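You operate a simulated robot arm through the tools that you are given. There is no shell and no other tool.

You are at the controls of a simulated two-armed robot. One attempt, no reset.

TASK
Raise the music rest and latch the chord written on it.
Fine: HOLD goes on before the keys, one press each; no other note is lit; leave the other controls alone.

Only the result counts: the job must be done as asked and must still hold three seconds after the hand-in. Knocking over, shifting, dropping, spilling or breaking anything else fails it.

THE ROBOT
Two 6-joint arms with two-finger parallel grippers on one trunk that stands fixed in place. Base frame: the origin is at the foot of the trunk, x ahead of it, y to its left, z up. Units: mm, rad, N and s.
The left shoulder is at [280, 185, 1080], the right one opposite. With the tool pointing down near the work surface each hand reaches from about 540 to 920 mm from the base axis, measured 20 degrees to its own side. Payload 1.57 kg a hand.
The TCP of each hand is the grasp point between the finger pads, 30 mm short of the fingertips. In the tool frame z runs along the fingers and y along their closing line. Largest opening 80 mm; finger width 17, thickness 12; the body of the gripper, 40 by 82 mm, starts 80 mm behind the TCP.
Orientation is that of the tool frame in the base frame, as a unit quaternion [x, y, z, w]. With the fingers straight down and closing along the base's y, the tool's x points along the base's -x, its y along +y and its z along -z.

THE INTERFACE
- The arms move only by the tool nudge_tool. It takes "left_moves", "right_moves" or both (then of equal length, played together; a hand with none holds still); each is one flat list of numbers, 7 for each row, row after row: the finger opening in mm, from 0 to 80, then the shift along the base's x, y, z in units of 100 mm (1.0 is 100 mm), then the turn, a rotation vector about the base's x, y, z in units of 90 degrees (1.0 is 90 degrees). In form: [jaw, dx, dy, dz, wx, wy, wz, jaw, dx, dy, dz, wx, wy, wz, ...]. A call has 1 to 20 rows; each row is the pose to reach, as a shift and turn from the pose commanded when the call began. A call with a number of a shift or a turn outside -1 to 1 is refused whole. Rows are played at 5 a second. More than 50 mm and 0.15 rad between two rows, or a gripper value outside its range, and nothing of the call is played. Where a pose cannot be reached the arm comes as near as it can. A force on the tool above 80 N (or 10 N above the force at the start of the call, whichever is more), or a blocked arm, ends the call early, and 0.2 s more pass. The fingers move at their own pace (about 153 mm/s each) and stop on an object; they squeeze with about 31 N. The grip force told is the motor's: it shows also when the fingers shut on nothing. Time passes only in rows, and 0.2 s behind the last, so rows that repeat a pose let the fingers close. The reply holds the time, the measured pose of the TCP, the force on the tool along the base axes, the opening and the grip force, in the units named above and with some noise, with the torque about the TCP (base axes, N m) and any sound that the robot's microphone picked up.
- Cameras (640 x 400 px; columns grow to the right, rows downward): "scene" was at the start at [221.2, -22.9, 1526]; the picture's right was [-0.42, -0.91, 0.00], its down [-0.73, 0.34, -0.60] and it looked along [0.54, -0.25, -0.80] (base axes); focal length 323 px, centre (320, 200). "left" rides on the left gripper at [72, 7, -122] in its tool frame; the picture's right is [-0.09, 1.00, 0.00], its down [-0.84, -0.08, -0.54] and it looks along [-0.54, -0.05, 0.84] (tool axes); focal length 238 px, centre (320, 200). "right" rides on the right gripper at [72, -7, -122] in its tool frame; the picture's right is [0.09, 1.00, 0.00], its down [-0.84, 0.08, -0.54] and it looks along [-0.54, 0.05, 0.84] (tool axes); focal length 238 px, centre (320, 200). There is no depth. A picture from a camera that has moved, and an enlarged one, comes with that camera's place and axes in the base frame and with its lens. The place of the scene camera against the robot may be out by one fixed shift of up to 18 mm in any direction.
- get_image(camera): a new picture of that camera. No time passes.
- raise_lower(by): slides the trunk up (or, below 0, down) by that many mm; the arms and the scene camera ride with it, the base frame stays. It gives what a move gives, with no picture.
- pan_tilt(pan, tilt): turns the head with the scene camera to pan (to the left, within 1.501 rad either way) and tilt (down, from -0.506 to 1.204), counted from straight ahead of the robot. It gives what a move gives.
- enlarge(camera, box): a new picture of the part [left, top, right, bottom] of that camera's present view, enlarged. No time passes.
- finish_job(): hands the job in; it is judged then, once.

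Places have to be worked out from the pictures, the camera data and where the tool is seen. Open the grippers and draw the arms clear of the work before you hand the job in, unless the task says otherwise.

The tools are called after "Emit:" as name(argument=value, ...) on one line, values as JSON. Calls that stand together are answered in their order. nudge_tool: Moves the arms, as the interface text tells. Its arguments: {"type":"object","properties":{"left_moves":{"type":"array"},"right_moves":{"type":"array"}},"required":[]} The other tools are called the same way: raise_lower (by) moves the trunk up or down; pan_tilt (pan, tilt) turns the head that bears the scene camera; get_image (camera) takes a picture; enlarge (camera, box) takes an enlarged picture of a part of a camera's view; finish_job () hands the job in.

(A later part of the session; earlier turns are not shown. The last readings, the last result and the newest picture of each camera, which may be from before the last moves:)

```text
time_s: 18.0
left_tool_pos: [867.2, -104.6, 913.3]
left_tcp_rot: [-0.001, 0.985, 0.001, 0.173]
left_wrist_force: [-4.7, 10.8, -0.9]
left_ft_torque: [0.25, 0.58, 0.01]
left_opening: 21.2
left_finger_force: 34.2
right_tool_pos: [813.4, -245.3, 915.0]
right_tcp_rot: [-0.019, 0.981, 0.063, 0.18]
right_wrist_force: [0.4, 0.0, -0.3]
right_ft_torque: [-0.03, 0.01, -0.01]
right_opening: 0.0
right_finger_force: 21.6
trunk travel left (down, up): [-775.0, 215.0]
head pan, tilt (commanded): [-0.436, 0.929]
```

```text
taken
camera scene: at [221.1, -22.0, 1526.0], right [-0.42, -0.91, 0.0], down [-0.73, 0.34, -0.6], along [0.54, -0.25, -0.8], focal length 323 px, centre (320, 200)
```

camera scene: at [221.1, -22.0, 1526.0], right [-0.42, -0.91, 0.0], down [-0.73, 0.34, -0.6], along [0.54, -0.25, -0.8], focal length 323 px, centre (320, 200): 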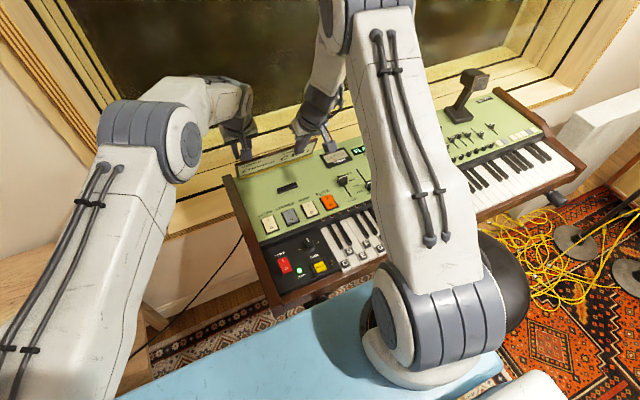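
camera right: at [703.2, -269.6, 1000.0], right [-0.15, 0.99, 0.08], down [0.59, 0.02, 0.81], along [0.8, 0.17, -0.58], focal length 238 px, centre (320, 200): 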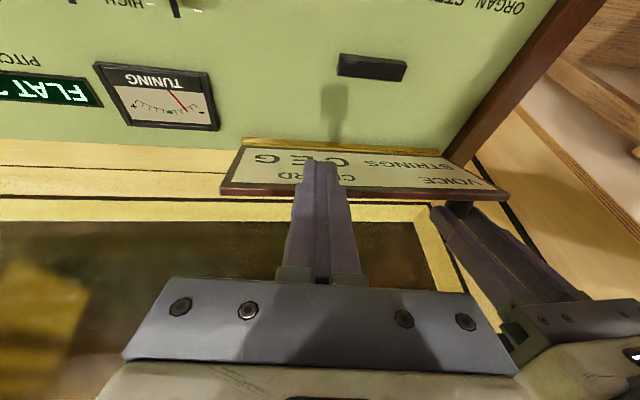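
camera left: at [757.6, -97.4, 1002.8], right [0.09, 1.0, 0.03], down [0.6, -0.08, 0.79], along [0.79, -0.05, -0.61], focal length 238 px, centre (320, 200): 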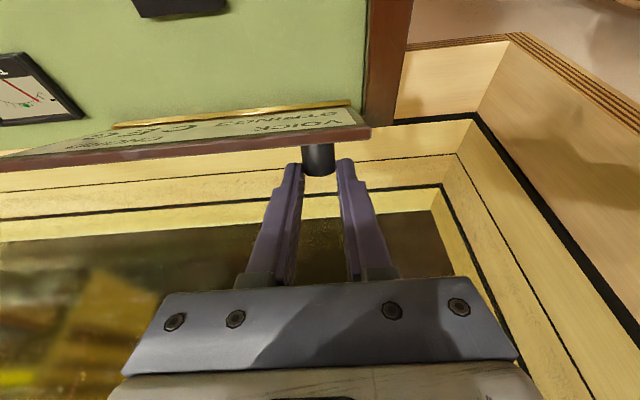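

The right fingertips settle at about [824, -241, 887], some 25–30 mm in front of the card face, leaning slightly. I ease the right hand 20 mm forward towards the lid so it can catch it, watching for contact.

Emit:
nudge_tool(right_moves=[0, 0.07, 0, 0, 0, 0, 0, 0, 0.14, 0, 0, 0, 0, 0, 0, 0.2, 0, 0, 0, 0, 0, 0, 0.2, 0, 0, 0, 0, 0])

Emit:
get_image(camera="right")

Emit:
enlarge(camera="scene", box=[200, 90, 400, 215])

```text
time_s: 19.0
left_tool_pos: [866.6, -104.1, 912.8]
left_tcp_rot: [0.001, 0.985, -0.001, 0.174]
left_wrist_force: [-5.2, 10.7, -2.3]
left_ft_torque: [0.25, 0.54, 0.04]
left_opening: 20.9
left_finger_force: 34.3
right_tool_pos: [822.4, -273.2, 914.8]
right_tcp_rot: [-0.001, 0.996, 0.001, 0.086]
right_wrist_force: [0.4, 0.2, 0.1]
right_ft_torque: [-0.01, -0.01, -0.01]
right_opening: 0.0
right_finger_force: 21.7
right hand out of reach, approached as far as the arm can: row 1
trunk travel left (down, up): [-775.0, 215.0]
head pan, tilt (commanded): [-0.436, 0.929]
```

```text
taken
camera right: at [731.4, -279.0, 1019.8], right [-0.09, 1.0, -0.02], down [0.73, 0.08, 0.68], along [0.68, 0.05, -0.73], focal length 238 px, centre (320, 200)
```

right: 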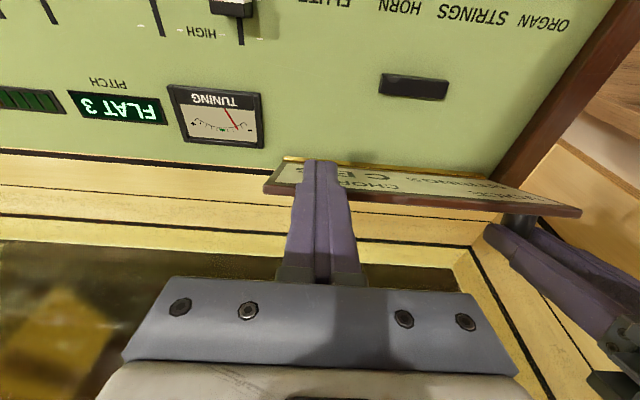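

```text
3.20 times, centred on (300, 152) of scene
camera zoom: at [221.1, -22.0, 1526.0], right [-0.42, -0.91, 0.0], down [-0.73, 0.34, -0.6], along [0.54, -0.25, -0.8], focal length 1032 px, centre (384, 352)
```

zoom: 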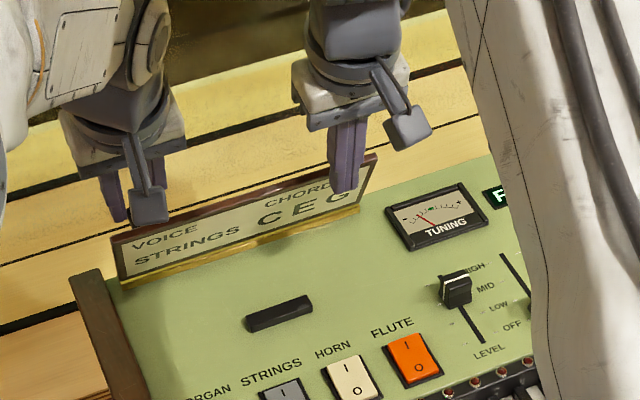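

The right hand is now cleanly oriented (10° pitch) at [822, -273, 915], roughly 20 mm in front of the card. I go down 15 mm and forward 12 mm.

Emit:
nudge_tool(right_moves=[0, 0.0, 0, -0.08, 0, 0, 0, 0, 0.06, 0, -0.15, 0, 0, 0, 0, 0.12, 0, -0.15, 0, 0, 0, 0, 0.12, 0, -0.15, 0, 0, 0])

Emit:
enlarge(camera="right", box=[200, 100, 440, 250])

Emit:
enlarge(camera="scene", box=[220, 100, 340, 175])

```text
time_s: 20.0
left_tool_pos: [868.6, -104.2, 912.5]
left_tcp_rot: [0.001, 0.985, -0.001, 0.175]
left_wrist_force: [16.7, 8.6, -12.8]
left_ft_torque: [0.23, 0.51, 0.05]
left_opening: 21.3
left_finger_force: 34.7
right_tool_pos: [832.3, -273.9, 896.2]
right_tcp_rot: [0.001, 0.997, 0.0, 0.081]
right_wrist_force: [-27.4, -0.9, 8.9]
right_ft_torque: [0.04, 0.03, 0.02]
right_opening: 0.0
right_finger_force: 21.4
trunk travel left (down, up): [-775.0, 215.0]
head pan, tilt (commanded): [-0.436, 0.929]
```

```text
2.67 times, centred on (320, 175) of right
camera zoom: at [741.1, -279.8, 1003.8], right [-0.09, 1.0, -0.01], down [0.74, 0.08, 0.67], along [0.67, 0.05, -0.74], focal length 636 px, centre (320, 267)
```

zoom: 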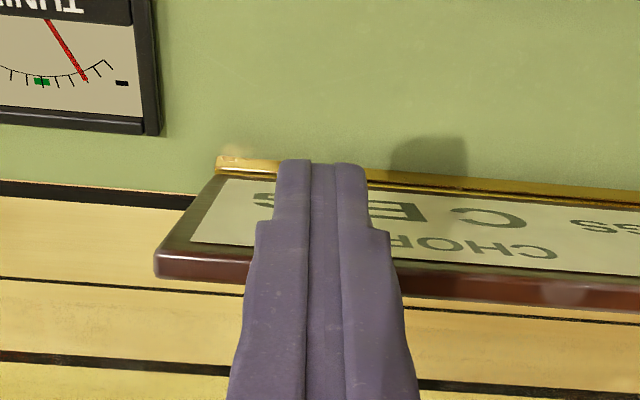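

```text
5.33 times, centred on (280, 138) of scene
camera zoom: at [220.9, -22.0, 1525.9], right [-0.42, -0.91, 0.0], down [-0.73, 0.34, -0.6], along [0.54, -0.25, -0.8], focal length 1721 px, centre (533, 533)
```

zoom: 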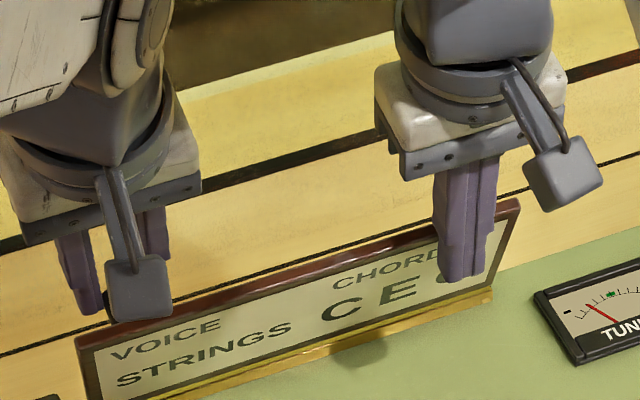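

The right fingertip is in firm contact with the card side (27 N), so it supports the lid. I open the left gripper, holding everything still, and watch the reaction.

Emit:
nudge_tool(left_moves=[30, 0, 0, 0, 0, 0, 0, 46, 0, 0, 0, 0, 0, 0, 46, 0, 0, 0, 0, 0, 0])

Emit:
enlarge(camera="scene", box=[220, 100, 340, 175])

Emit:
get_image(camera="left")

```text
time_s: 20.8
left_tool_pos: [867.4, -105.6, 914.1]
left_tcp_rot: [0.0, 0.985, -0.002, 0.174]
left_wrist_force: [-1.1, 0.2, -0.7]
left_ft_torque: [-0.01, 0.0, 0.03]
left_opening: 46.1
left_finger_force: 0.0
right_tool_pos: [835.5, -274.9, 897.6]
right_tcp_rot: [0.0, 0.996, 0.0, 0.088]
right_wrist_force: [0.3, 0.6, 0.5]
right_ft_torque: [-0.02, -0.01, 0.01]
right_opening: 0.0
right_finger_force: 21.3
trunk travel left (down, up): [-775.0, 215.0]
head pan, tilt (commanded): [-0.436, 0.929]
```

```text
5.33 times, centred on (280, 138) of scene
camera zoom: at [221.2, -22.4, 1526.0], right [-0.42, -0.91, 0.0], down [-0.73, 0.34, -0.6], along [0.54, -0.25, -0.8], focal length 1721 px, centre (533, 533)
```

zoom: 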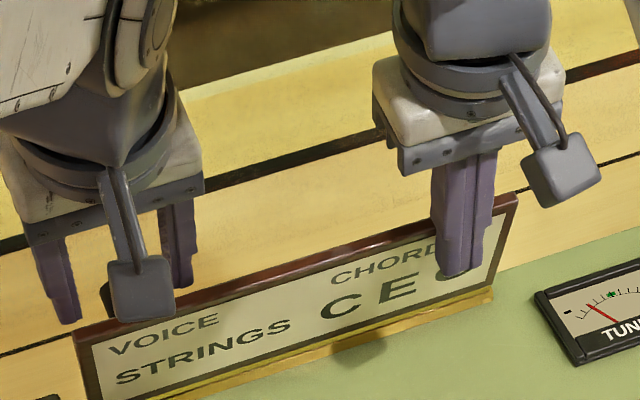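

```text
taken
camera left: at [758.2, -97.9, 1002.9], right [0.09, 1.0, 0.03], down [0.6, -0.08, 0.8], along [0.79, -0.05, -0.6], focal length 238 px, centre (320, 200)
```

left: 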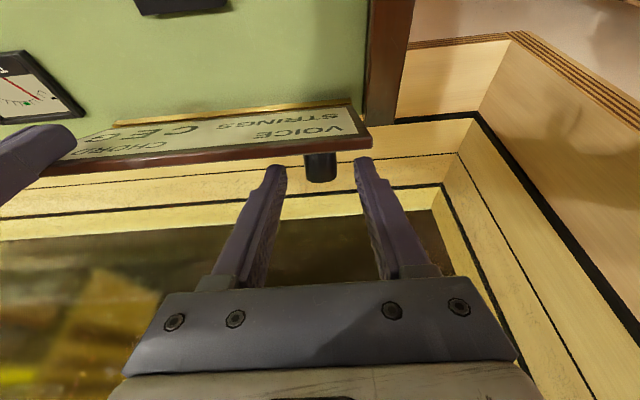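

The lid stays up with almost no load on the right finger. I withdraw the left hand straight up clear of the knob and lid.

Emit:
nudge_tool(left_moves=[46, 0.02, 0, 0.25, 0, 0, 0, 46, 0.02, 0, 0.55, 0, 0, 0, 46, 0.0, 0, 0.95, 0, 0, 0, 46, 0.0, 0, 0.95, 0, 0, 0])

Emit:
enlarge(camera="scene", box=[200, 90, 360, 190])

Emit:
get_image(camera="right")

```text
time_s: 21.8
left_tool_pos: [866.2, -105.9, 1007.3]
left_tcp_rot: [0.001, 0.985, 0.0, 0.173]
left_wrist_force: [0.3, 0.2, -0.4]
left_ft_torque: [-0.02, 0.0, 0.05]
left_opening: 45.9
left_finger_force: 0.1
right_tool_pos: [835.0, -273.5, 897.8]
right_tcp_rot: [0.001, 0.996, 0.001, 0.087]
right_wrist_force: [-1.4, 0.2, 0.7]
right_ft_torque: [0.03, -0.02, 0.02]
right_opening: 0.3
right_finger_force: 20.8
trunk travel left (down, up): [-775.0, 215.0]
head pan, tilt (commanded): [-0.436, 0.929]
```

```text
4.00 times, centred on (280, 140) of scene
camera zoom: at [221.0, -22.4, 1526.0], right [-0.42, -0.91, 0.0], down [-0.73, 0.34, -0.6], along [0.54, -0.25, -0.8], focal length 1291 px, centre (480, 440)
```

zoom: 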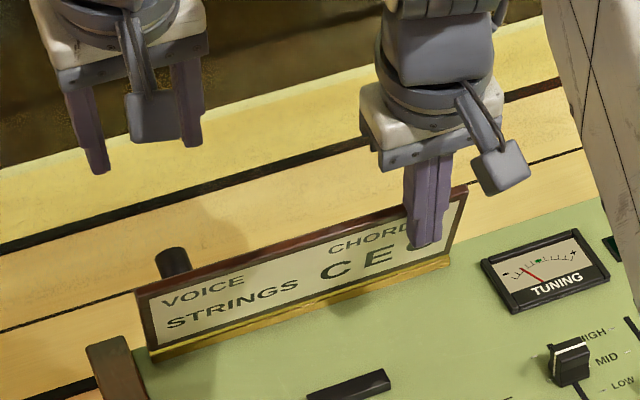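

```text
taken
camera right: at [743.0, -279.8, 1004.4], right [-0.09, 1.0, -0.02], down [0.73, 0.08, 0.68], along [0.68, 0.05, -0.73], focal length 238 px, centre (320, 200)
```

right: 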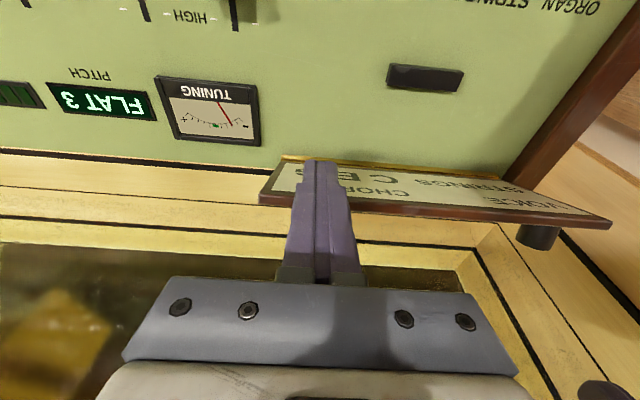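

The left hand is clear. Now I push the lid further back with the right fingertip in small steps, watching the force for its end stop.

Emit:
nudge_tool(right_moves=[0, 0.08, 0, 0, 0, 0, 0, 0, 0.16, 0, 0, 0, 0, 0, 0, 0.24, 0, 0, 0, 0, 0, 0, 0.24, 0, 0, 0, 0, 0])

Emit:
enlarge(camera="scene", box=[200, 90, 360, 190])

Emit:
get_image(camera="right")

```text
time_s: 22.8
left_tool_pos: [867.5, -106.1, 1007.4]
left_tcp_rot: [0.0, 0.985, 0.0, 0.173]
left_wrist_force: [-0.6, 0.0, 0.2]
left_ft_torque: [-0.01, 0.0, 0.0]
left_opening: 45.8
left_finger_force: 0.1
right_tool_pos: [858.0, -272.4, 898.6]
right_tcp_rot: [0.0, 0.996, -0.001, 0.087]
right_wrist_force: [0.4, 0.2, 0.7]
right_ft_torque: [-0.01, -0.01, 0.02]
right_opening: 0.0
right_finger_force: 20.9
trunk travel left (down, up): [-775.0, 215.0]
head pan, tilt (commanded): [-0.436, 0.929]
```

```text
4.00 times, centred on (280, 140) of scene
camera zoom: at [221.2, -22.4, 1526.0], right [-0.42, -0.91, 0.0], down [-0.73, 0.34, -0.6], along [0.54, -0.25, -0.8], focal length 1291 px, centre (480, 440)
```

zoom: 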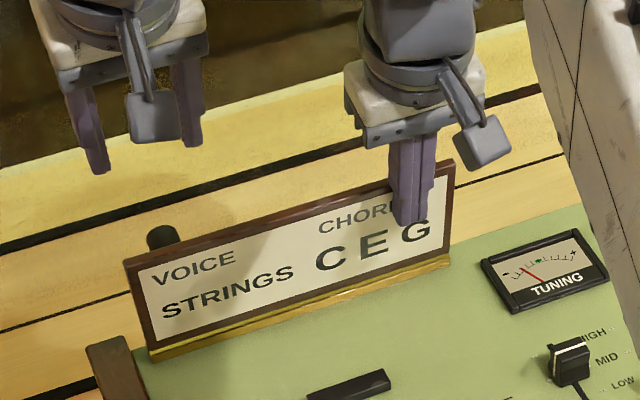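

```text
taken
camera right: at [766.3, -278.8, 1005.0], right [-0.09, 1.0, -0.02], down [0.73, 0.08, 0.68], along [0.68, 0.05, -0.73], focal length 238 px, centre (320, 200)
```

right: 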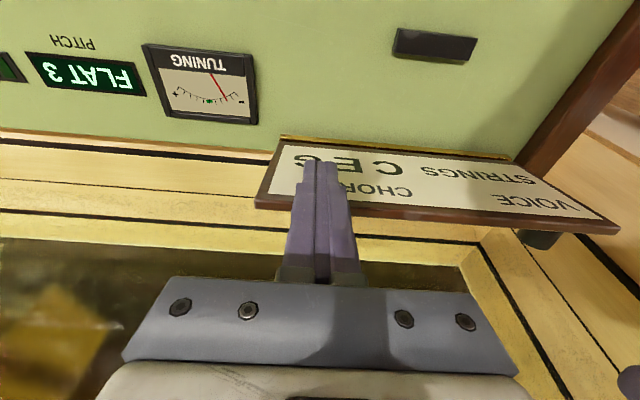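

The lid turned to roughly upright with hardly any force. I push another 24 mm to find the stop.

Emit:
nudge_tool(right_moves=[0, 0.08, 0, 0, 0, 0, 0, 0, 0.16, 0, 0, 0, 0, 0, 0, 0.24, 0, 0, 0, 0, 0, 0, 0.24, 0, 0, 0, 0, 0])

Emit:
enlarge(camera="scene", box=[200, 90, 360, 190])

Emit:
get_image(camera="right")

```text
time_s: 23.8
left_tool_pos: [867.7, -106.7, 1007.1]
left_tcp_rot: [0.001, 0.985, 0.0, 0.174]
left_wrist_force: [-0.9, -0.8, 0.4]
left_ft_torque: [0.01, -0.03, 0.0]
left_opening: 46.2
left_finger_force: 0.0
right_tool_pos: [882.5, -272.7, 896.5]
right_tcp_rot: [0.0, 0.996, 0.0, 0.087]
right_wrist_force: [0.6, -1.1, -0.7]
right_ft_torque: [-0.03, -0.02, -0.01]
right_opening: 0.0
right_finger_force: 21.3
trunk travel left (down, up): [-775.0, 215.0]
head pan, tilt (commanded): [-0.436, 0.929]
```

```text
4.00 times, centred on (280, 140) of scene
camera zoom: at [221.3, -22.4, 1525.9], right [-0.42, -0.91, 0.0], down [-0.73, 0.34, -0.6], along [0.54, -0.25, -0.8], focal length 1291 px, centre (480, 440)
```

zoom: 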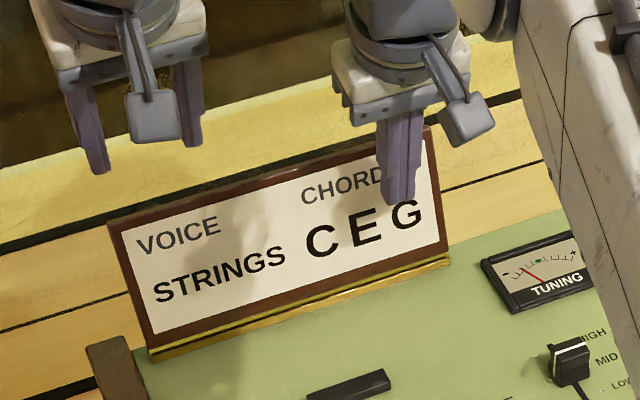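

```text
taken
camera right: at [790.0, -279.5, 1004.7], right [-0.09, 1.0, -0.02], down [0.73, 0.08, 0.68], along [0.68, 0.05, -0.73], focal length 238 px, centre (320, 200)
```

right: 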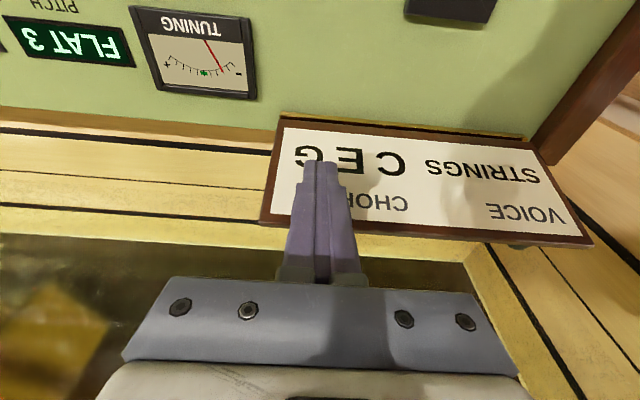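

The lid has tipped past vertical and leans back at about 107°, seemingly by itself. I push a further 10 mm to check that it sits against its stop.

Emit:
nudge_tool(right_moves=[0, 0.05, 0, 0, 0, 0, 0, 0, 0.1, 0, 0, 0, 0, 0, 0, 0.1, 0, 0, 0, 0, 0])

Emit:
enlarge(camera="scene", box=[200, 90, 360, 190])

```text
time_s: 24.6
left_tool_pos: [865.5, -106.0, 1007.9]
left_tcp_rot: [0.0, 0.985, 0.0, 0.175]
left_wrist_force: [-1.0, 0.6, 0.5]
left_ft_torque: [0.02, 0.0, -0.01]
left_opening: 46.0
left_finger_force: 0.1
right_tool_pos: [889.1, -272.9, 898.0]
right_tcp_rot: [0.0, 0.996, 0.0, 0.084]
right_wrist_force: [-24.4, 0.9, 11.3]
right_ft_torque: [-0.03, 0.51, 0.02]
right_opening: 0.0
right_finger_force: 21.4
trunk travel left (down, up): [-775.0, 215.0]
head pan, tilt (commanded): [-0.436, 0.929]
```

```text
4.00 times, centred on (280, 140) of scene
camera zoom: at [219.3, -22.3, 1526.4], right [-0.42, -0.91, 0.0], down [-0.72, 0.34, -0.6], along [0.54, -0.25, -0.8], focal length 1291 px, centre (480, 440)
```

zoom: 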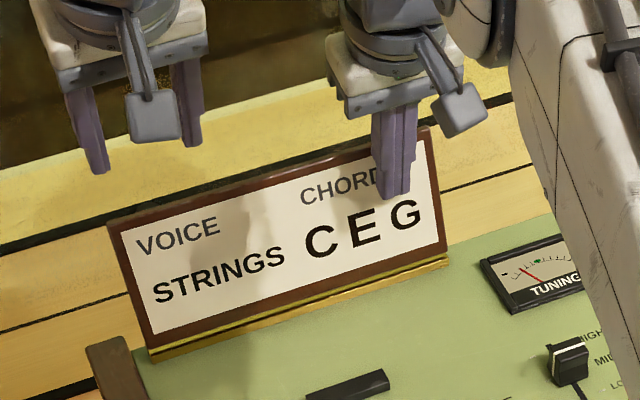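

The right hand reads 24 N against a firm stop, so the rest is fully raised and leaning back. I draw both hands back: right first straight back then up, left back over the top.

Emit:
nudge_tool(left_moves=[46, -0.1, 0, 0.1, 0, 0, 0, 46, -0.3, 0.1, 0.1, 0, 0, 0, 46, -0.6, 0.3, 0.1, 0, 0, 0, 46, -0.9, 0.5, 0.1, 0, 0, 0], right_moves=[0, -0.2, 0, 0, 0, 0, 0, 0, -0.5, 0, 0.1, 0, 0, 0, 0, -0.8, 0, 0.4, 0, 0, 0, 0, -1.0, 0, 0.8, 0, 0, 0])

Emit:
get_image(camera="scene")

Emit:
get_image(camera="right")

```text
time_s: 25.6
left_tool_pos: [777.0, -56.0, 1016.0]
left_tcp_rot: [0.001, 0.985, -0.001, 0.174]
left_wrist_force: [0.8, 0.7, 0.3]
left_ft_torque: [0.02, -0.03, -0.01]
left_opening: 46.1
left_finger_force: 0.1
right_tool_pos: [791.9, -272.4, 977.5]
right_tcp_rot: [0.0, 0.996, 0.0, 0.087]
right_wrist_force: [0.3, -0.1, 0.2]
right_ft_torque: [0.05, 0.02, 0.02]
right_opening: 0.0
right_finger_force: 21.8
trunk travel left (down, up): [-775.0, 215.0]
head pan, tilt (commanded): [-0.436, 0.929]
```

```text
taken
camera scene: at [221.5, -22.5, 1525.9], right [-0.42, -0.91, 0.0], down [-0.73, 0.34, -0.6], along [0.54, -0.25, -0.8], focal length 323 px, centre (320, 200)
```

scene: 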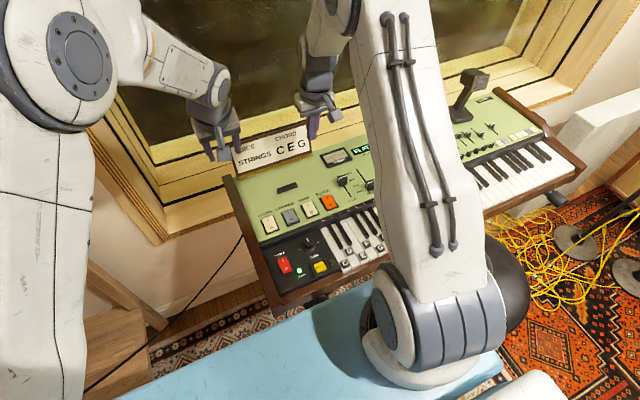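

```text
taken
camera right: at [698.9, -279.1, 1083.1], right [-0.09, 1.0, -0.02], down [0.73, 0.08, 0.68], along [0.68, 0.05, -0.73], focal length 238 px, centre (320, 200)
```

right: 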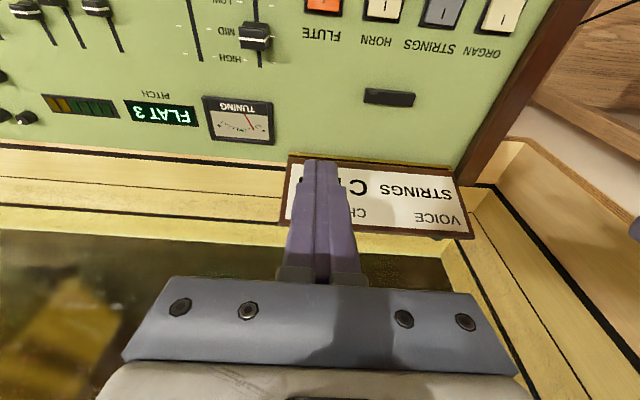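

The rest stands firmly by itself with "C E G" showing. I now take the left hand back out of the way and bring the right hand back towards the HOLD button, un-pitching both.

Emit:
nudge_tool(left_moves=[46, -0.25, 0.15, 0.08, 0, 0.055, 0, 46, -0.5, 0.3, 0.15, 0, 0.11, 0, 46, -0.75, 0.45, 0.23, 0, 0.167, 0, 46, -1.0, 0.6, 0.3, 0, 0.222, 0], right_moves=[0, -0.25, 0.08, 0, 0, 0.028, 0, 0, -0.5, 0.16, 0, 0, 0.055, 0, 0, -0.75, 0.24, 0, 0, 0.083, 0, 0, -1.0, 0.32, 0, 0, 0.11, 0])

Emit:
nudge_tool(left_moves=[46, -0.25, 0.25, 0, 0, 0, 0, 46, -0.5, 0.5, 0, 0, 0, 0, 46, -0.75, 0.75, 0, 0, 0, 0, 46, -1.0, 1.0, 0, 0, 0, 0], right_moves=[0, -0.25, 0.08, 0, 0, 0, 0, 0, -0.5, 0.16, 0, 0, 0, 0, 0, -0.75, 0.24, 0, 0, 0, 0, 0, -1.0, 0.32, 0, 0, 0, 0])

Emit:
get_image(camera="scene")

Emit:
get_image(camera="right")

```text
time_s: 26.6
left_tool_pos: [677.3, 6.8, 1048.4]
left_tcp_rot: [0.0, 1.0, -0.001, -0.001]
left_wrist_force: [-0.2, -1.1, 0.5]
left_ft_torque: [0.0, 0.0, -0.01]
left_opening: 46.0
left_finger_force: 0.0
right_tool_pos: [691.6, -242.0, 977.7]
right_tcp_rot: [0.0, 1.0, 0.0, 0.001]
right_wrist_force: [-0.2, -0.5, -0.4]
right_ft_torque: [0.01, 0.03, 0.0]
right_opening: 0.0
right_finger_force: 21.3
trunk travel left (down, up): [-775.0, 215.0]
head pan, tilt (commanded): [-0.436, 0.929]
```

```text
time_s: 27.6
left_tool_pos: [575.6, 105.8, 1048.7]
left_tcp_rot: [0.0, 1.0, -0.001, 0.0]
left_wrist_force: [0.6, -0.2, -0.2]
left_ft_torque: [0.02, 0.0, 0.02]
left_opening: 45.7
left_finger_force: 0.0
right_tool_pos: [591.4, -209.2, 978.1]
right_tcp_rot: [0.0, 1.0, 0.0, 0.001]
right_wrist_force: [0.1, 0.1, 0.1]
right_ft_torque: [0.07, 0.03, 0.0]
right_opening: 0.0
right_finger_force: 21.5
trunk travel left (down, up): [-775.0, 215.0]
head pan, tilt (commanded): [-0.436, 0.929]
```

```text
taken
camera scene: at [221.5, -22.5, 1525.9], right [-0.42, -0.91, 0.0], down [-0.73, 0.34, -0.6], along [0.54, -0.25, -0.8], focal length 323 px, centre (320, 200)
```

scene: 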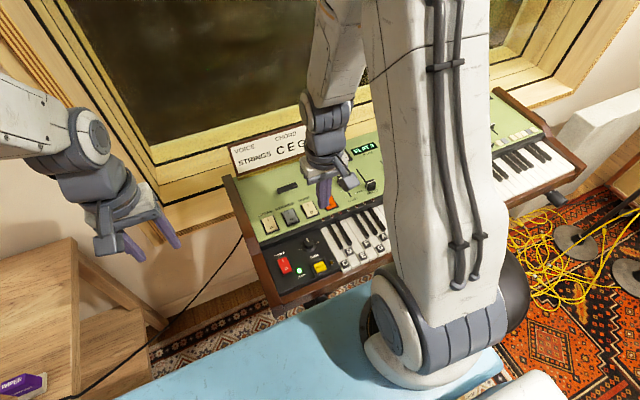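

```text
taken
camera right: at [519.1, -215.2, 1098.8], right [-0.09, 1.0, 0.0], down [0.84, 0.08, 0.54], along [0.54, 0.05, -0.84], focal length 238 px, centre (320, 200)
```

right: 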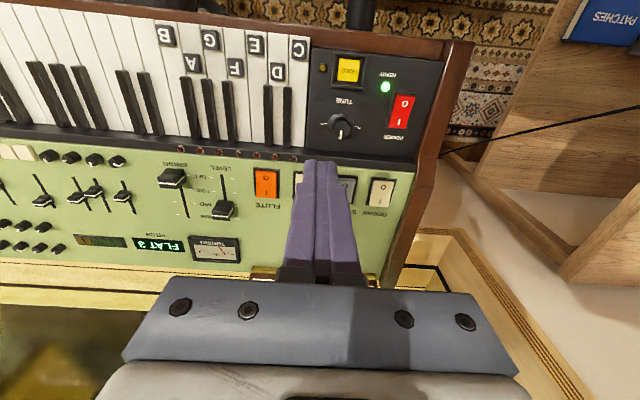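

The right wrist camera has a clear view of the labelled keys and the HOLD button. I enlarge it for measurement, before moving for a second view.

Emit:
enlarge(camera="right", box=[140, 20, 420, 195])

Emit:
enlarge(camera="right", box=[220, 25, 380, 125])

```text
2.29 times, centred on (280, 108) of right
camera zoom: at [519.1, -215.2, 1098.8], right [-0.09, 1.0, 0.0], down [0.84, 0.08, 0.54], along [0.54, 0.05, -0.84], focal length 545 px, centre (411, 411)
```

zoom: 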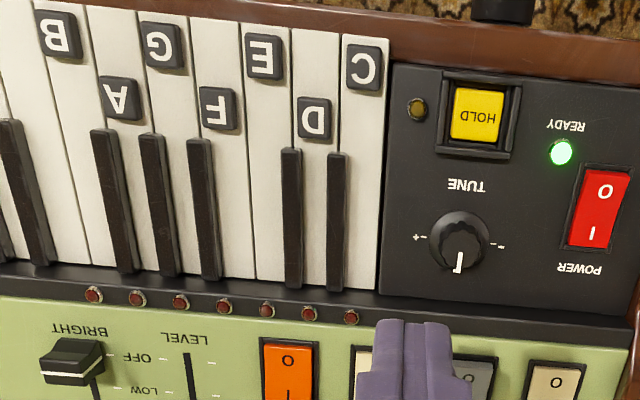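

```text
4.00 times, centred on (300, 75) of right
camera zoom: at [519.1, -215.2, 1098.8], right [-0.09, 1.0, 0.0], down [0.84, 0.08, 0.54], along [0.54, 0.05, -0.84], focal length 953 px, centre (400, 700)
```

zoom: 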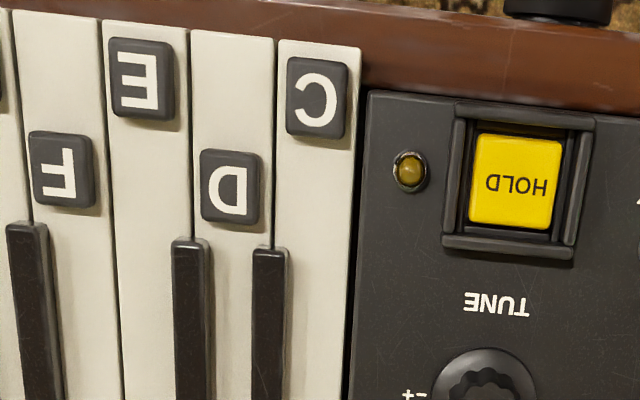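

HOLD and the key labels are clear: HOLD at about x 539, y -179, and the pads on C, E, G lie at the key fronts. I turn the right hand 90° about vertical so the 17 mm finger width lies across the keys, while moving above HOLD (tips near z 870).

Emit:
nudge_tool(right_moves=[0, -0.04, 0.02, -0.06, 0, 0, 0.083, 0, -0.08, 0.05, -0.12, 0, 0, 0.167, 0, -0.13, 0.07, -0.19, 0, 0, 0.25, 0, -0.17, 0.1, -0.25, 0, 0, 0.333, 0, -0.21, 0.12, -0.31, 0, 0, 0.417, 0, -0.25, 0.15, -0.37, 0, 0, 0.5, 0, -0.3, 0.17, -0.44, 0, 0, 0.583, 0, -0.34, 0.2, -0.5, 0, 0, 0.667, 0, -0.38, 0.22, -0.56, 0, 0, 0.75, 0, -0.42, 0.25, -0.62, 0, 0, 0.833, 0, -0.47, 0.27, -0.69, 0, 0, 0.917, 0, -0.51, 0.3, -0.75, 0, 0, 1.0, 0, -0.51, 0.3, -0.75, 0, 0, 1.0])

Emit:
get_image(camera="right")

Emit:
get_image(camera="scene")

```text
time_s: 30.4
left_tool_pos: [576.6, 105.4, 1048.6]
left_tcp_rot: [0.0, 1.0, -0.001, 0.0]
left_wrist_force: [0.3, 0.4, -0.3]
left_ft_torque: [-0.03, 0.01, 0.0]
left_opening: 46.0
left_finger_force: 0.1
right_tool_pos: [542.5, -181.2, 904.2]
right_tcp_rot: [0.708, -0.706, 0.0, 0.0]
right_wrist_force: [-0.4, 0.4, 0.4]
right_ft_torque: [0.01, -0.01, -0.01]
right_opening: 0.1
right_finger_force: 21.3
trunk travel left (down, up): [-775.0, 215.0]
head pan, tilt (commanded): [-0.436, 0.929]
```

```text
taken
camera right: at [549.2, -251.5, 1024.1], right [-1.0, -0.09, 0.0], down [-0.08, 0.84, 0.54], along [-0.05, 0.54, -0.84], focal length 238 px, centre (320, 200)
```

right: 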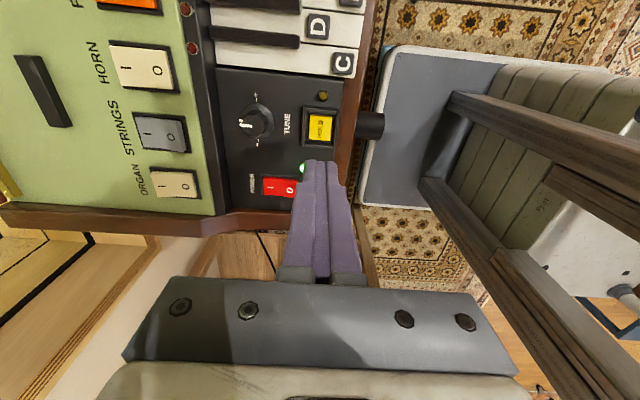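

```text
taken
camera scene: at [221.2, -22.3, 1526.0], right [-0.42, -0.91, 0.0], down [-0.73, 0.34, -0.6], along [0.54, -0.25, -0.8], focal length 323 px, centre (320, 200)
```

scene: 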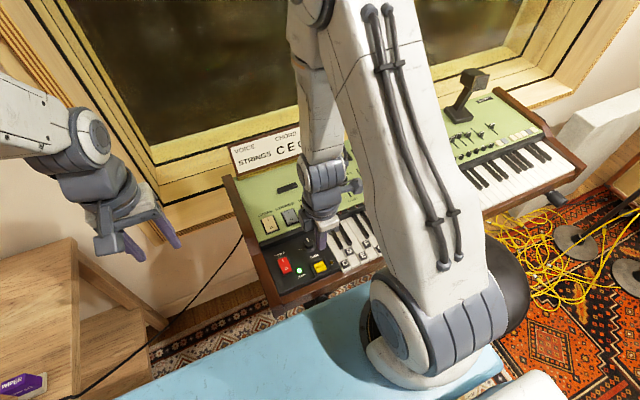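

The turn worked. I enlarge this view to triangulate HOLD and the C key pad.

Emit:
enlarge(camera="right", box=[256, 80, 384, 160])

Emit:
enlarge(camera="right", box=[200, 0, 400, 125])

Emit:
enlarge(camera="scene", box=[256, 200, 416, 300])

```text
5.00 times, centred on (320, 120) of right
camera zoom: at [549.2, -251.5, 1024.1], right [-1.0, -0.09, 0.0], down [-0.08, 0.84, 0.54], along [-0.05, 0.54, -0.84], focal length 1192 px, centre (320, 600)
```

zoom: 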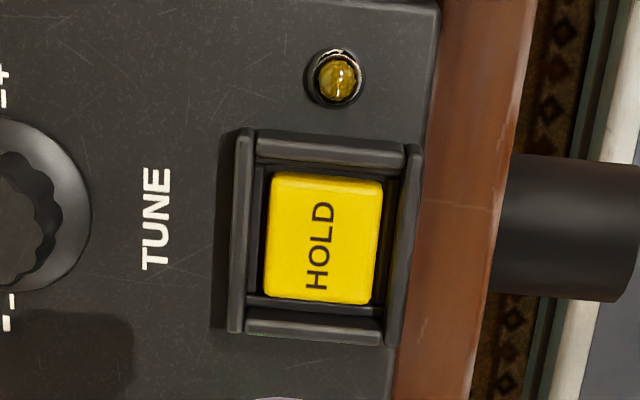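

```text
3.20 times, centred on (300, 62) of right
camera zoom: at [549.2, -251.5, 1024.1], right [-1.0, -0.09, 0.0], down [-0.08, 0.84, 0.54], along [-0.05, 0.54, -0.84], focal length 763 px, centre (384, 640)
```

zoom: 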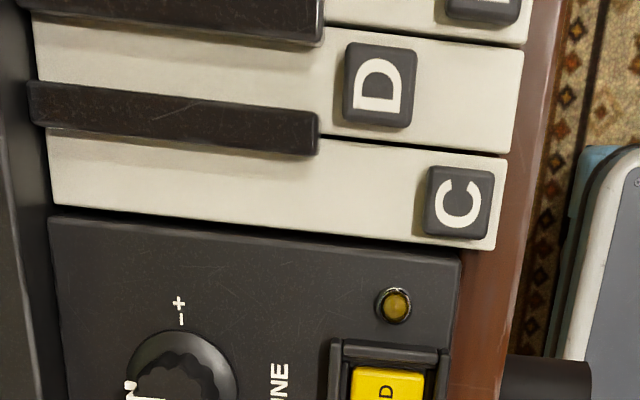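

```text
4.00 times, centred on (336, 250) of scene
camera zoom: at [221.2, -22.3, 1526.0], right [-0.42, -0.91, 0.0], down [-0.73, 0.34, -0.6], along [0.54, -0.25, -0.8], focal length 1291 px, centre (256, 0)
```

zoom: 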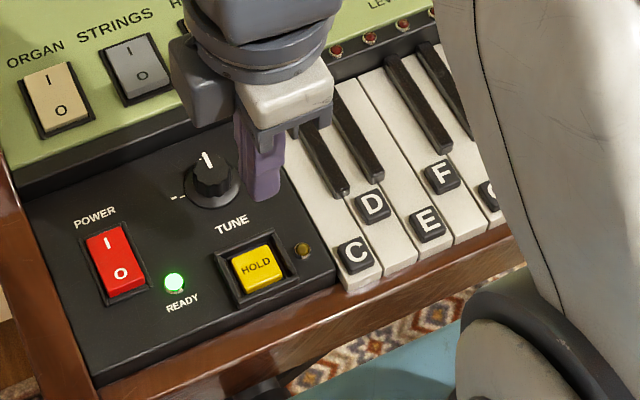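

HOLD triangulates to around [541, -178] with z in the 760–775 range. I lower the right hand vertically so the tips are near z 804 and take a second look to fix the height.

Emit:
nudge_tool(right_moves=[0, -0.015, 0.028, -0.3, 0, 0, 0, 0, -0.015, 0.028, -0.55, 0, 0, 0, 0, -0.015, 0.028, -0.7, 0, 0, 0, 0, -0.015, 0.028, -0.7, 0, 0, 0])

Emit:
enlarge(camera="right", box=[240, 90, 400, 190])

Emit:
enlarge(camera="scene", box=[256, 200, 416, 300])

```text
time_s: 31.4
left_tool_pos: [576.5, 106.8, 1047.6]
left_tcp_rot: [0.0, 1.0, -0.002, 0.0]
left_wrist_force: [0.7, 0.6, -0.1]
left_ft_torque: [-0.01, -0.01, 0.04]
left_opening: 46.0
left_finger_force: 0.1
right_tool_pos: [541.1, -176.0, 833.1]
right_tcp_rot: [0.707, -0.707, -0.002, -0.001]
right_wrist_force: [0.2, -0.4, 0.5]
right_ft_torque: [-0.02, 0.01, -0.02]
right_opening: 0.1
right_finger_force: 21.0
trunk travel left (down, up): [-775.0, 215.0]
head pan, tilt (commanded): [-0.436, 0.929]
```

```text
4.00 times, centred on (320, 140) of right
camera zoom: at [546.9, -247.6, 953.8], right [-1.0, -0.09, 0.0], down [-0.08, 0.84, 0.54], along [-0.05, 0.54, -0.84], focal length 953 px, centre (320, 440)
```

zoom: 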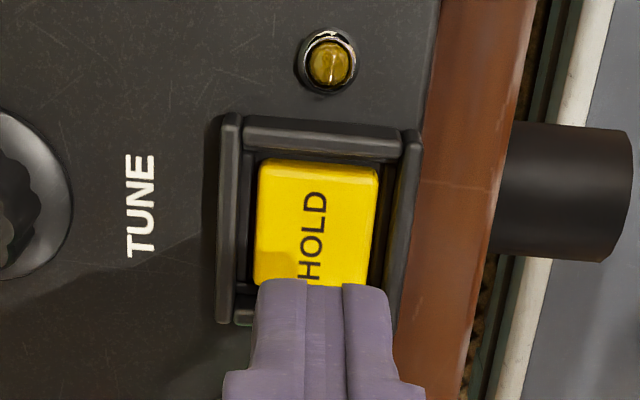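

```text
4.00 times, centred on (336, 250) of scene
camera zoom: at [221.3, -22.4, 1525.9], right [-0.42, -0.91, 0.0], down [-0.73, 0.34, -0.6], along [0.54, -0.25, -0.8], focal length 1291 px, centre (256, 0)
```

zoom: 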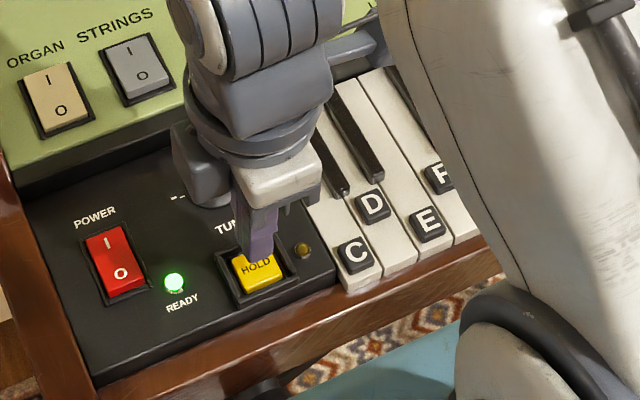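

The fingertips are over the HOLD button, which sits about 1 mm further in x and 2–3 mm further in -y. I correct that and lower to about z 785 at the tips, then check force and picture.

Emit:
nudge_tool(right_moves=[0, 0.01, -0.022, -0.06, 0, 0, 0, 0, 0.01, -0.022, -0.12, 0, 0, 0, 0, 0.01, -0.022, -0.18, 0, 0, 0, 0, 0.01, -0.022, -0.18, 0, 0, 0])

Emit:
enlarge(camera="right", box=[240, 90, 400, 190])

Emit:
enlarge(camera="scene", box=[280, 230, 376, 290])

```text
time_s: 32.4
left_tool_pos: [575.9, 106.1, 1049.5]
left_tcp_rot: [0.0, 1.0, -0.001, 0.0]
left_wrist_force: [0.3, 0.4, 0.4]
left_ft_torque: [0.01, 0.01, -0.01]
left_opening: 45.9
left_finger_force: 0.0
right_tool_pos: [541.7, -177.9, 815.3]
right_tcp_rot: [-0.707, 0.708, 0.0, 0.0]
right_wrist_force: [-0.1, -0.1, -0.5]
right_ft_torque: [0.02, 0.03, 0.03]
right_opening: 0.0
right_finger_force: 20.7
trunk travel left (down, up): [-775.0, 215.0]
head pan, tilt (commanded): [-0.436, 0.929]
```

```text
4.00 times, centred on (320, 140) of right
camera zoom: at [548.0, -250.5, 936.3], right [-1.0, -0.09, 0.0], down [-0.08, 0.84, 0.54], along [-0.05, 0.54, -0.84], focal length 953 px, centre (320, 440)
```

zoom: 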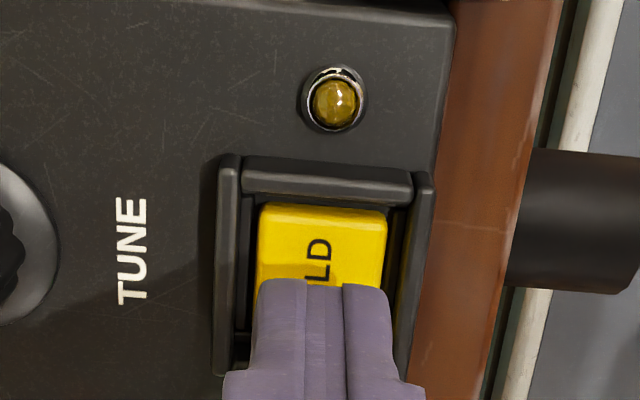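

```text
6.67 times, centred on (328, 260) of scene
camera zoom: at [221.2, -22.4, 1526.0], right [-0.42, -0.91, 0.0], down [-0.73, 0.34, -0.6], along [0.54, -0.25, -0.8], focal length 2151 px, centre (267, -200)
```

zoom: 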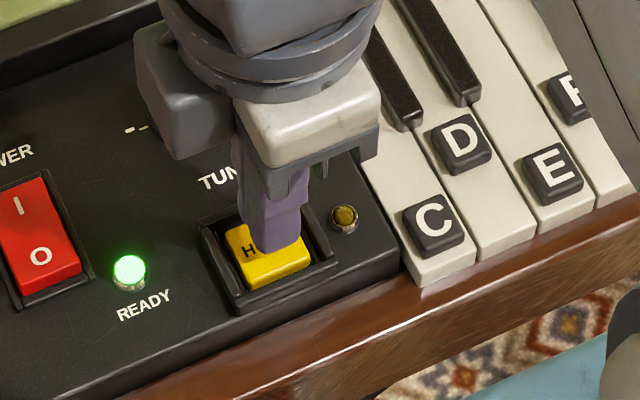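

The tip is centred over the yellow button with no contact yet (tip z≈785). I descend in 1.5 mm steps, 6 mm in all, and check the force.

Emit:
nudge_tool(right_moves=[0, 0, 0, -0.015, 0, 0, 0, 0, 0, 0, -0.03, 0, 0, 0, 0, 0, 0, -0.045, 0, 0, 0, 0, 0, 0, -0.06, 0, 0, 0])

Emit:
enlarge(camera="right", box=[240, 90, 400, 190])

```text
time_s: 33.4
left_tool_pos: [575.9, 105.5, 1047.9]
left_tcp_rot: [0.0, 1.0, 0.0, 0.0]
left_wrist_force: [-0.1, 0.4, 0.5]
left_ft_torque: [-0.01, 0.01, -0.02]
left_opening: 46.0
left_finger_force: 0.1
right_tool_pos: [541.1, -179.0, 809.2]
right_tcp_rot: [0.707, -0.707, -0.001, -0.001]
right_wrist_force: [0.2, -0.6, 0.3]
right_ft_torque: [0.02, -0.03, 0.01]
right_opening: 0.1
right_finger_force: 21.0
trunk travel left (down, up): [-775.0, 215.0]
head pan, tilt (commanded): [-0.436, 0.929]
```

```text
4.00 times, centred on (320, 140) of right
camera zoom: at [547.6, -250.9, 929.5], right [-1.0, -0.09, 0.0], down [-0.08, 0.84, 0.54], along [-0.05, 0.54, -0.84], focal length 953 px, centre (320, 440)
```

zoom: 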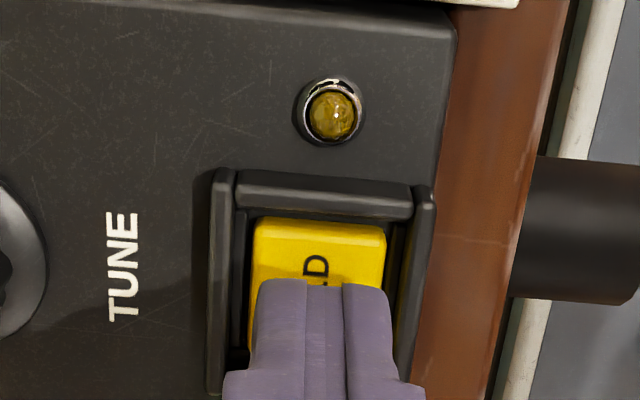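

No contact yet at tip z≈779; by the picture the button is about 9–10 mm below. I go another 7.5 mm down in 1.5 mm steps with a 1 mm x correction.

Emit:
nudge_tool(right_moves=[0, 0.01, 0, -0.015, 0, 0, 0, 0, 0.01, 0, -0.03, 0, 0, 0, 0, 0.01, 0, -0.045, 0, 0, 0, 0, 0.01, 0, -0.06, 0, 0, 0, 0, 0.01, 0, -0.075, 0, 0, 0])

Emit:
enlarge(camera="right", box=[240, 90, 400, 190])

Emit:
enlarge(camera="scene", box=[280, 230, 376, 290])

```text
time_s: 34.6
left_tool_pos: [576.5, 106.2, 1049.0]
left_tcp_rot: [0.0, 1.0, -0.001, 0.0]
left_wrist_force: [-0.2, -0.8, 0.5]
left_ft_torque: [0.01, -0.02, -0.01]
left_opening: 45.8
left_finger_force: 0.0
right_tool_pos: [543.2, -178.1, 802.9]
right_tcp_rot: [0.707, -0.707, -0.001, 0.0]
right_wrist_force: [0.4, 0.2, 0.7]
right_ft_torque: [0.02, -0.02, 0.0]
right_opening: 0.1
right_finger_force: 21.2
trunk travel left (down, up): [-775.0, 215.0]
head pan, tilt (commanded): [-0.436, 0.929]
```

```text
4.00 times, centred on (320, 140) of right
camera zoom: at [548.7, -250.6, 922.6], right [-1.0, -0.09, 0.0], down [-0.08, 0.84, 0.54], along [-0.05, 0.54, -0.84], focal length 953 px, centre (320, 440)
```

zoom: 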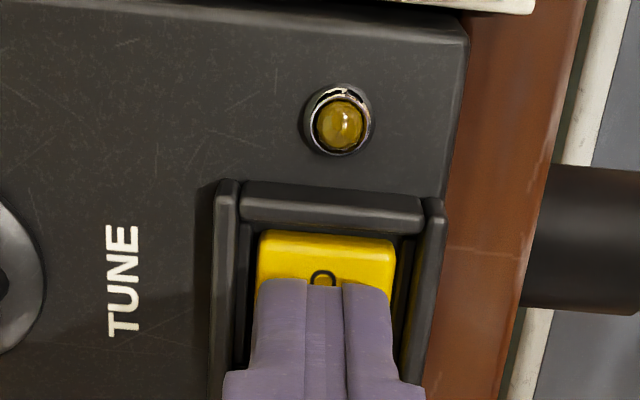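

```text
6.67 times, centred on (328, 260) of scene
camera zoom: at [221.2, -22.4, 1526.0], right [-0.42, -0.91, 0.0], down [-0.73, 0.34, -0.6], along [0.54, -0.25, -0.8], focal length 2151 px, centre (267, -200)
```

zoom: 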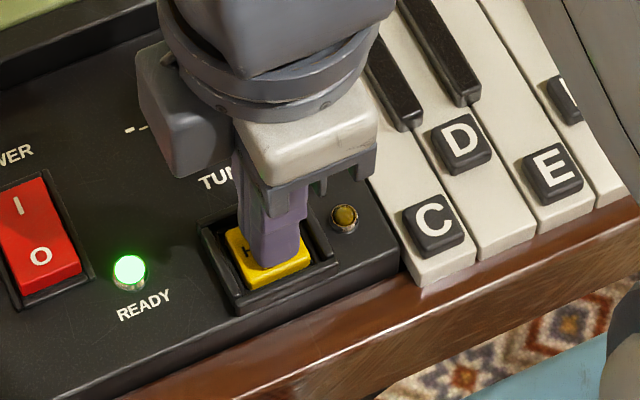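

Nearly there: tip z≈772, still no force, finger centred on the button. I continue in 1 mm steps for 5 mm.

Emit:
nudge_tool(right_moves=[0, -0.005, 0, -0.01, 0, 0, 0, 0, -0.005, 0, -0.02, 0, 0, 0, 0, -0.005, 0, -0.03, 0, 0, 0, 0, -0.005, 0, -0.04, 0, 0, 0, 0, -0.005, 0, -0.05, 0, 0, 0])

Emit:
enlarge(camera="right", box=[240, 90, 400, 190])

```text
time_s: 35.8
left_tool_pos: [576.7, 105.9, 1048.2]
left_tcp_rot: [0.0, 1.0, 0.0, -0.001]
left_wrist_force: [-0.5, -0.2, -0.8]
left_ft_torque: [0.02, 0.01, 0.0]
left_opening: 46.1
left_finger_force: 0.0
right_tool_pos: [541.8, -178.8, 796.7]
right_tcp_rot: [-0.707, 0.707, 0.0, 0.001]
right_wrist_force: [1.2, 1.3, 1.3]
right_ft_torque: [0.07, -0.02, 0.01]
right_opening: 0.0
right_finger_force: 21.1
trunk travel left (down, up): [-775.0, 215.0]
head pan, tilt (commanded): [-0.436, 0.929]
heard: click
```

```text
4.00 times, centred on (320, 140) of right
camera zoom: at [548.2, -250.8, 917.3], right [-1.0, -0.09, 0.0], down [-0.08, 0.84, 0.54], along [-0.05, 0.54, -0.84], focal length 953 px, centre (320, 440)
```

zoom: 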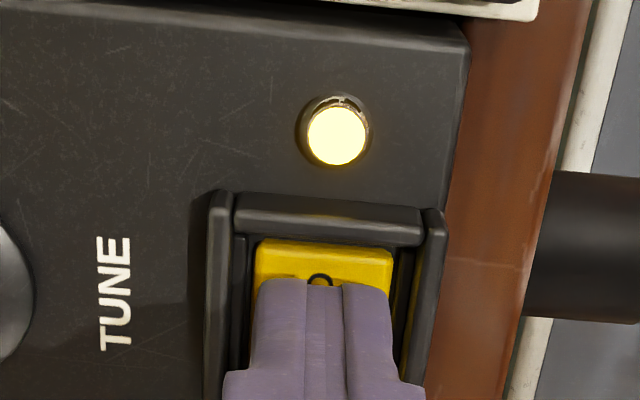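

A click was heard and the HOLD lamp is lit. I lift straight up and verify that the lamp stays on.

Emit:
nudge_tool(right_moves=[0, 0, 0, 0.1, 0, 0, 0, 0, 0, 0, 0.3, 0, 0, 0, 0, 0, 0, 0.6, 0, 0, 0, 0, 0, 0, 0.6, 0, 0, 0])

Emit:
get_image(camera="right")

Emit:
enlarge(camera="right", box=[200, 0, 400, 125])

```text
time_s: 36.8
left_tool_pos: [576.7, 105.9, 1047.9]
left_tcp_rot: [0.0, 1.0, -0.002, 0.0]
left_wrist_force: [0.2, 0.2, 0.0]
left_ft_torque: [0.03, 0.02, 0.03]
left_opening: 46.0
left_finger_force: 0.1
right_tool_pos: [542.3, -179.1, 858.5]
right_tcp_rot: [-0.707, 0.707, 0.001, 0.001]
right_wrist_force: [0.4, -0.3, 0.9]
right_ft_torque: [0.0, -0.02, 0.0]
right_opening: 0.0
right_finger_force: 21.7
trunk travel left (down, up): [-775.0, 215.0]
head pan, tilt (commanded): [-0.436, 0.929]
```

```text
taken
camera right: at [549.0, -251.0, 978.7], right [-1.0, -0.09, 0.0], down [-0.08, 0.84, 0.54], along [-0.05, 0.54, -0.84], focal length 238 px, centre (320, 200)
```

right: 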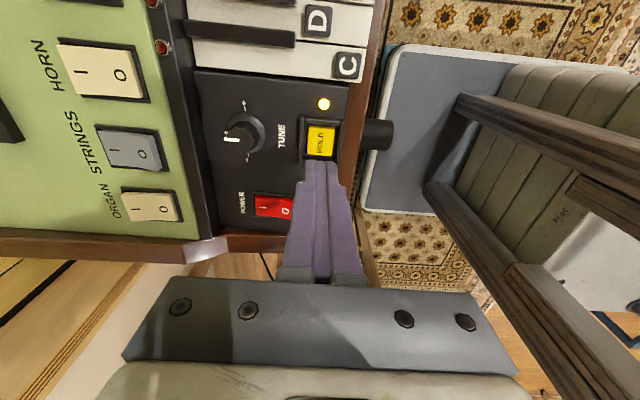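

```text
3.20 times, centred on (300, 62) of right
camera zoom: at [549.0, -251.0, 978.7], right [-1.0, -0.09, 0.0], down [-0.08, 0.84, 0.54], along [-0.05, 0.54, -0.84], focal length 763 px, centre (384, 640)
```

zoom: 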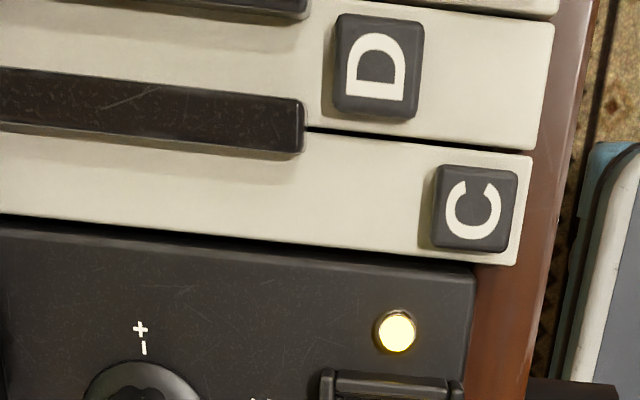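

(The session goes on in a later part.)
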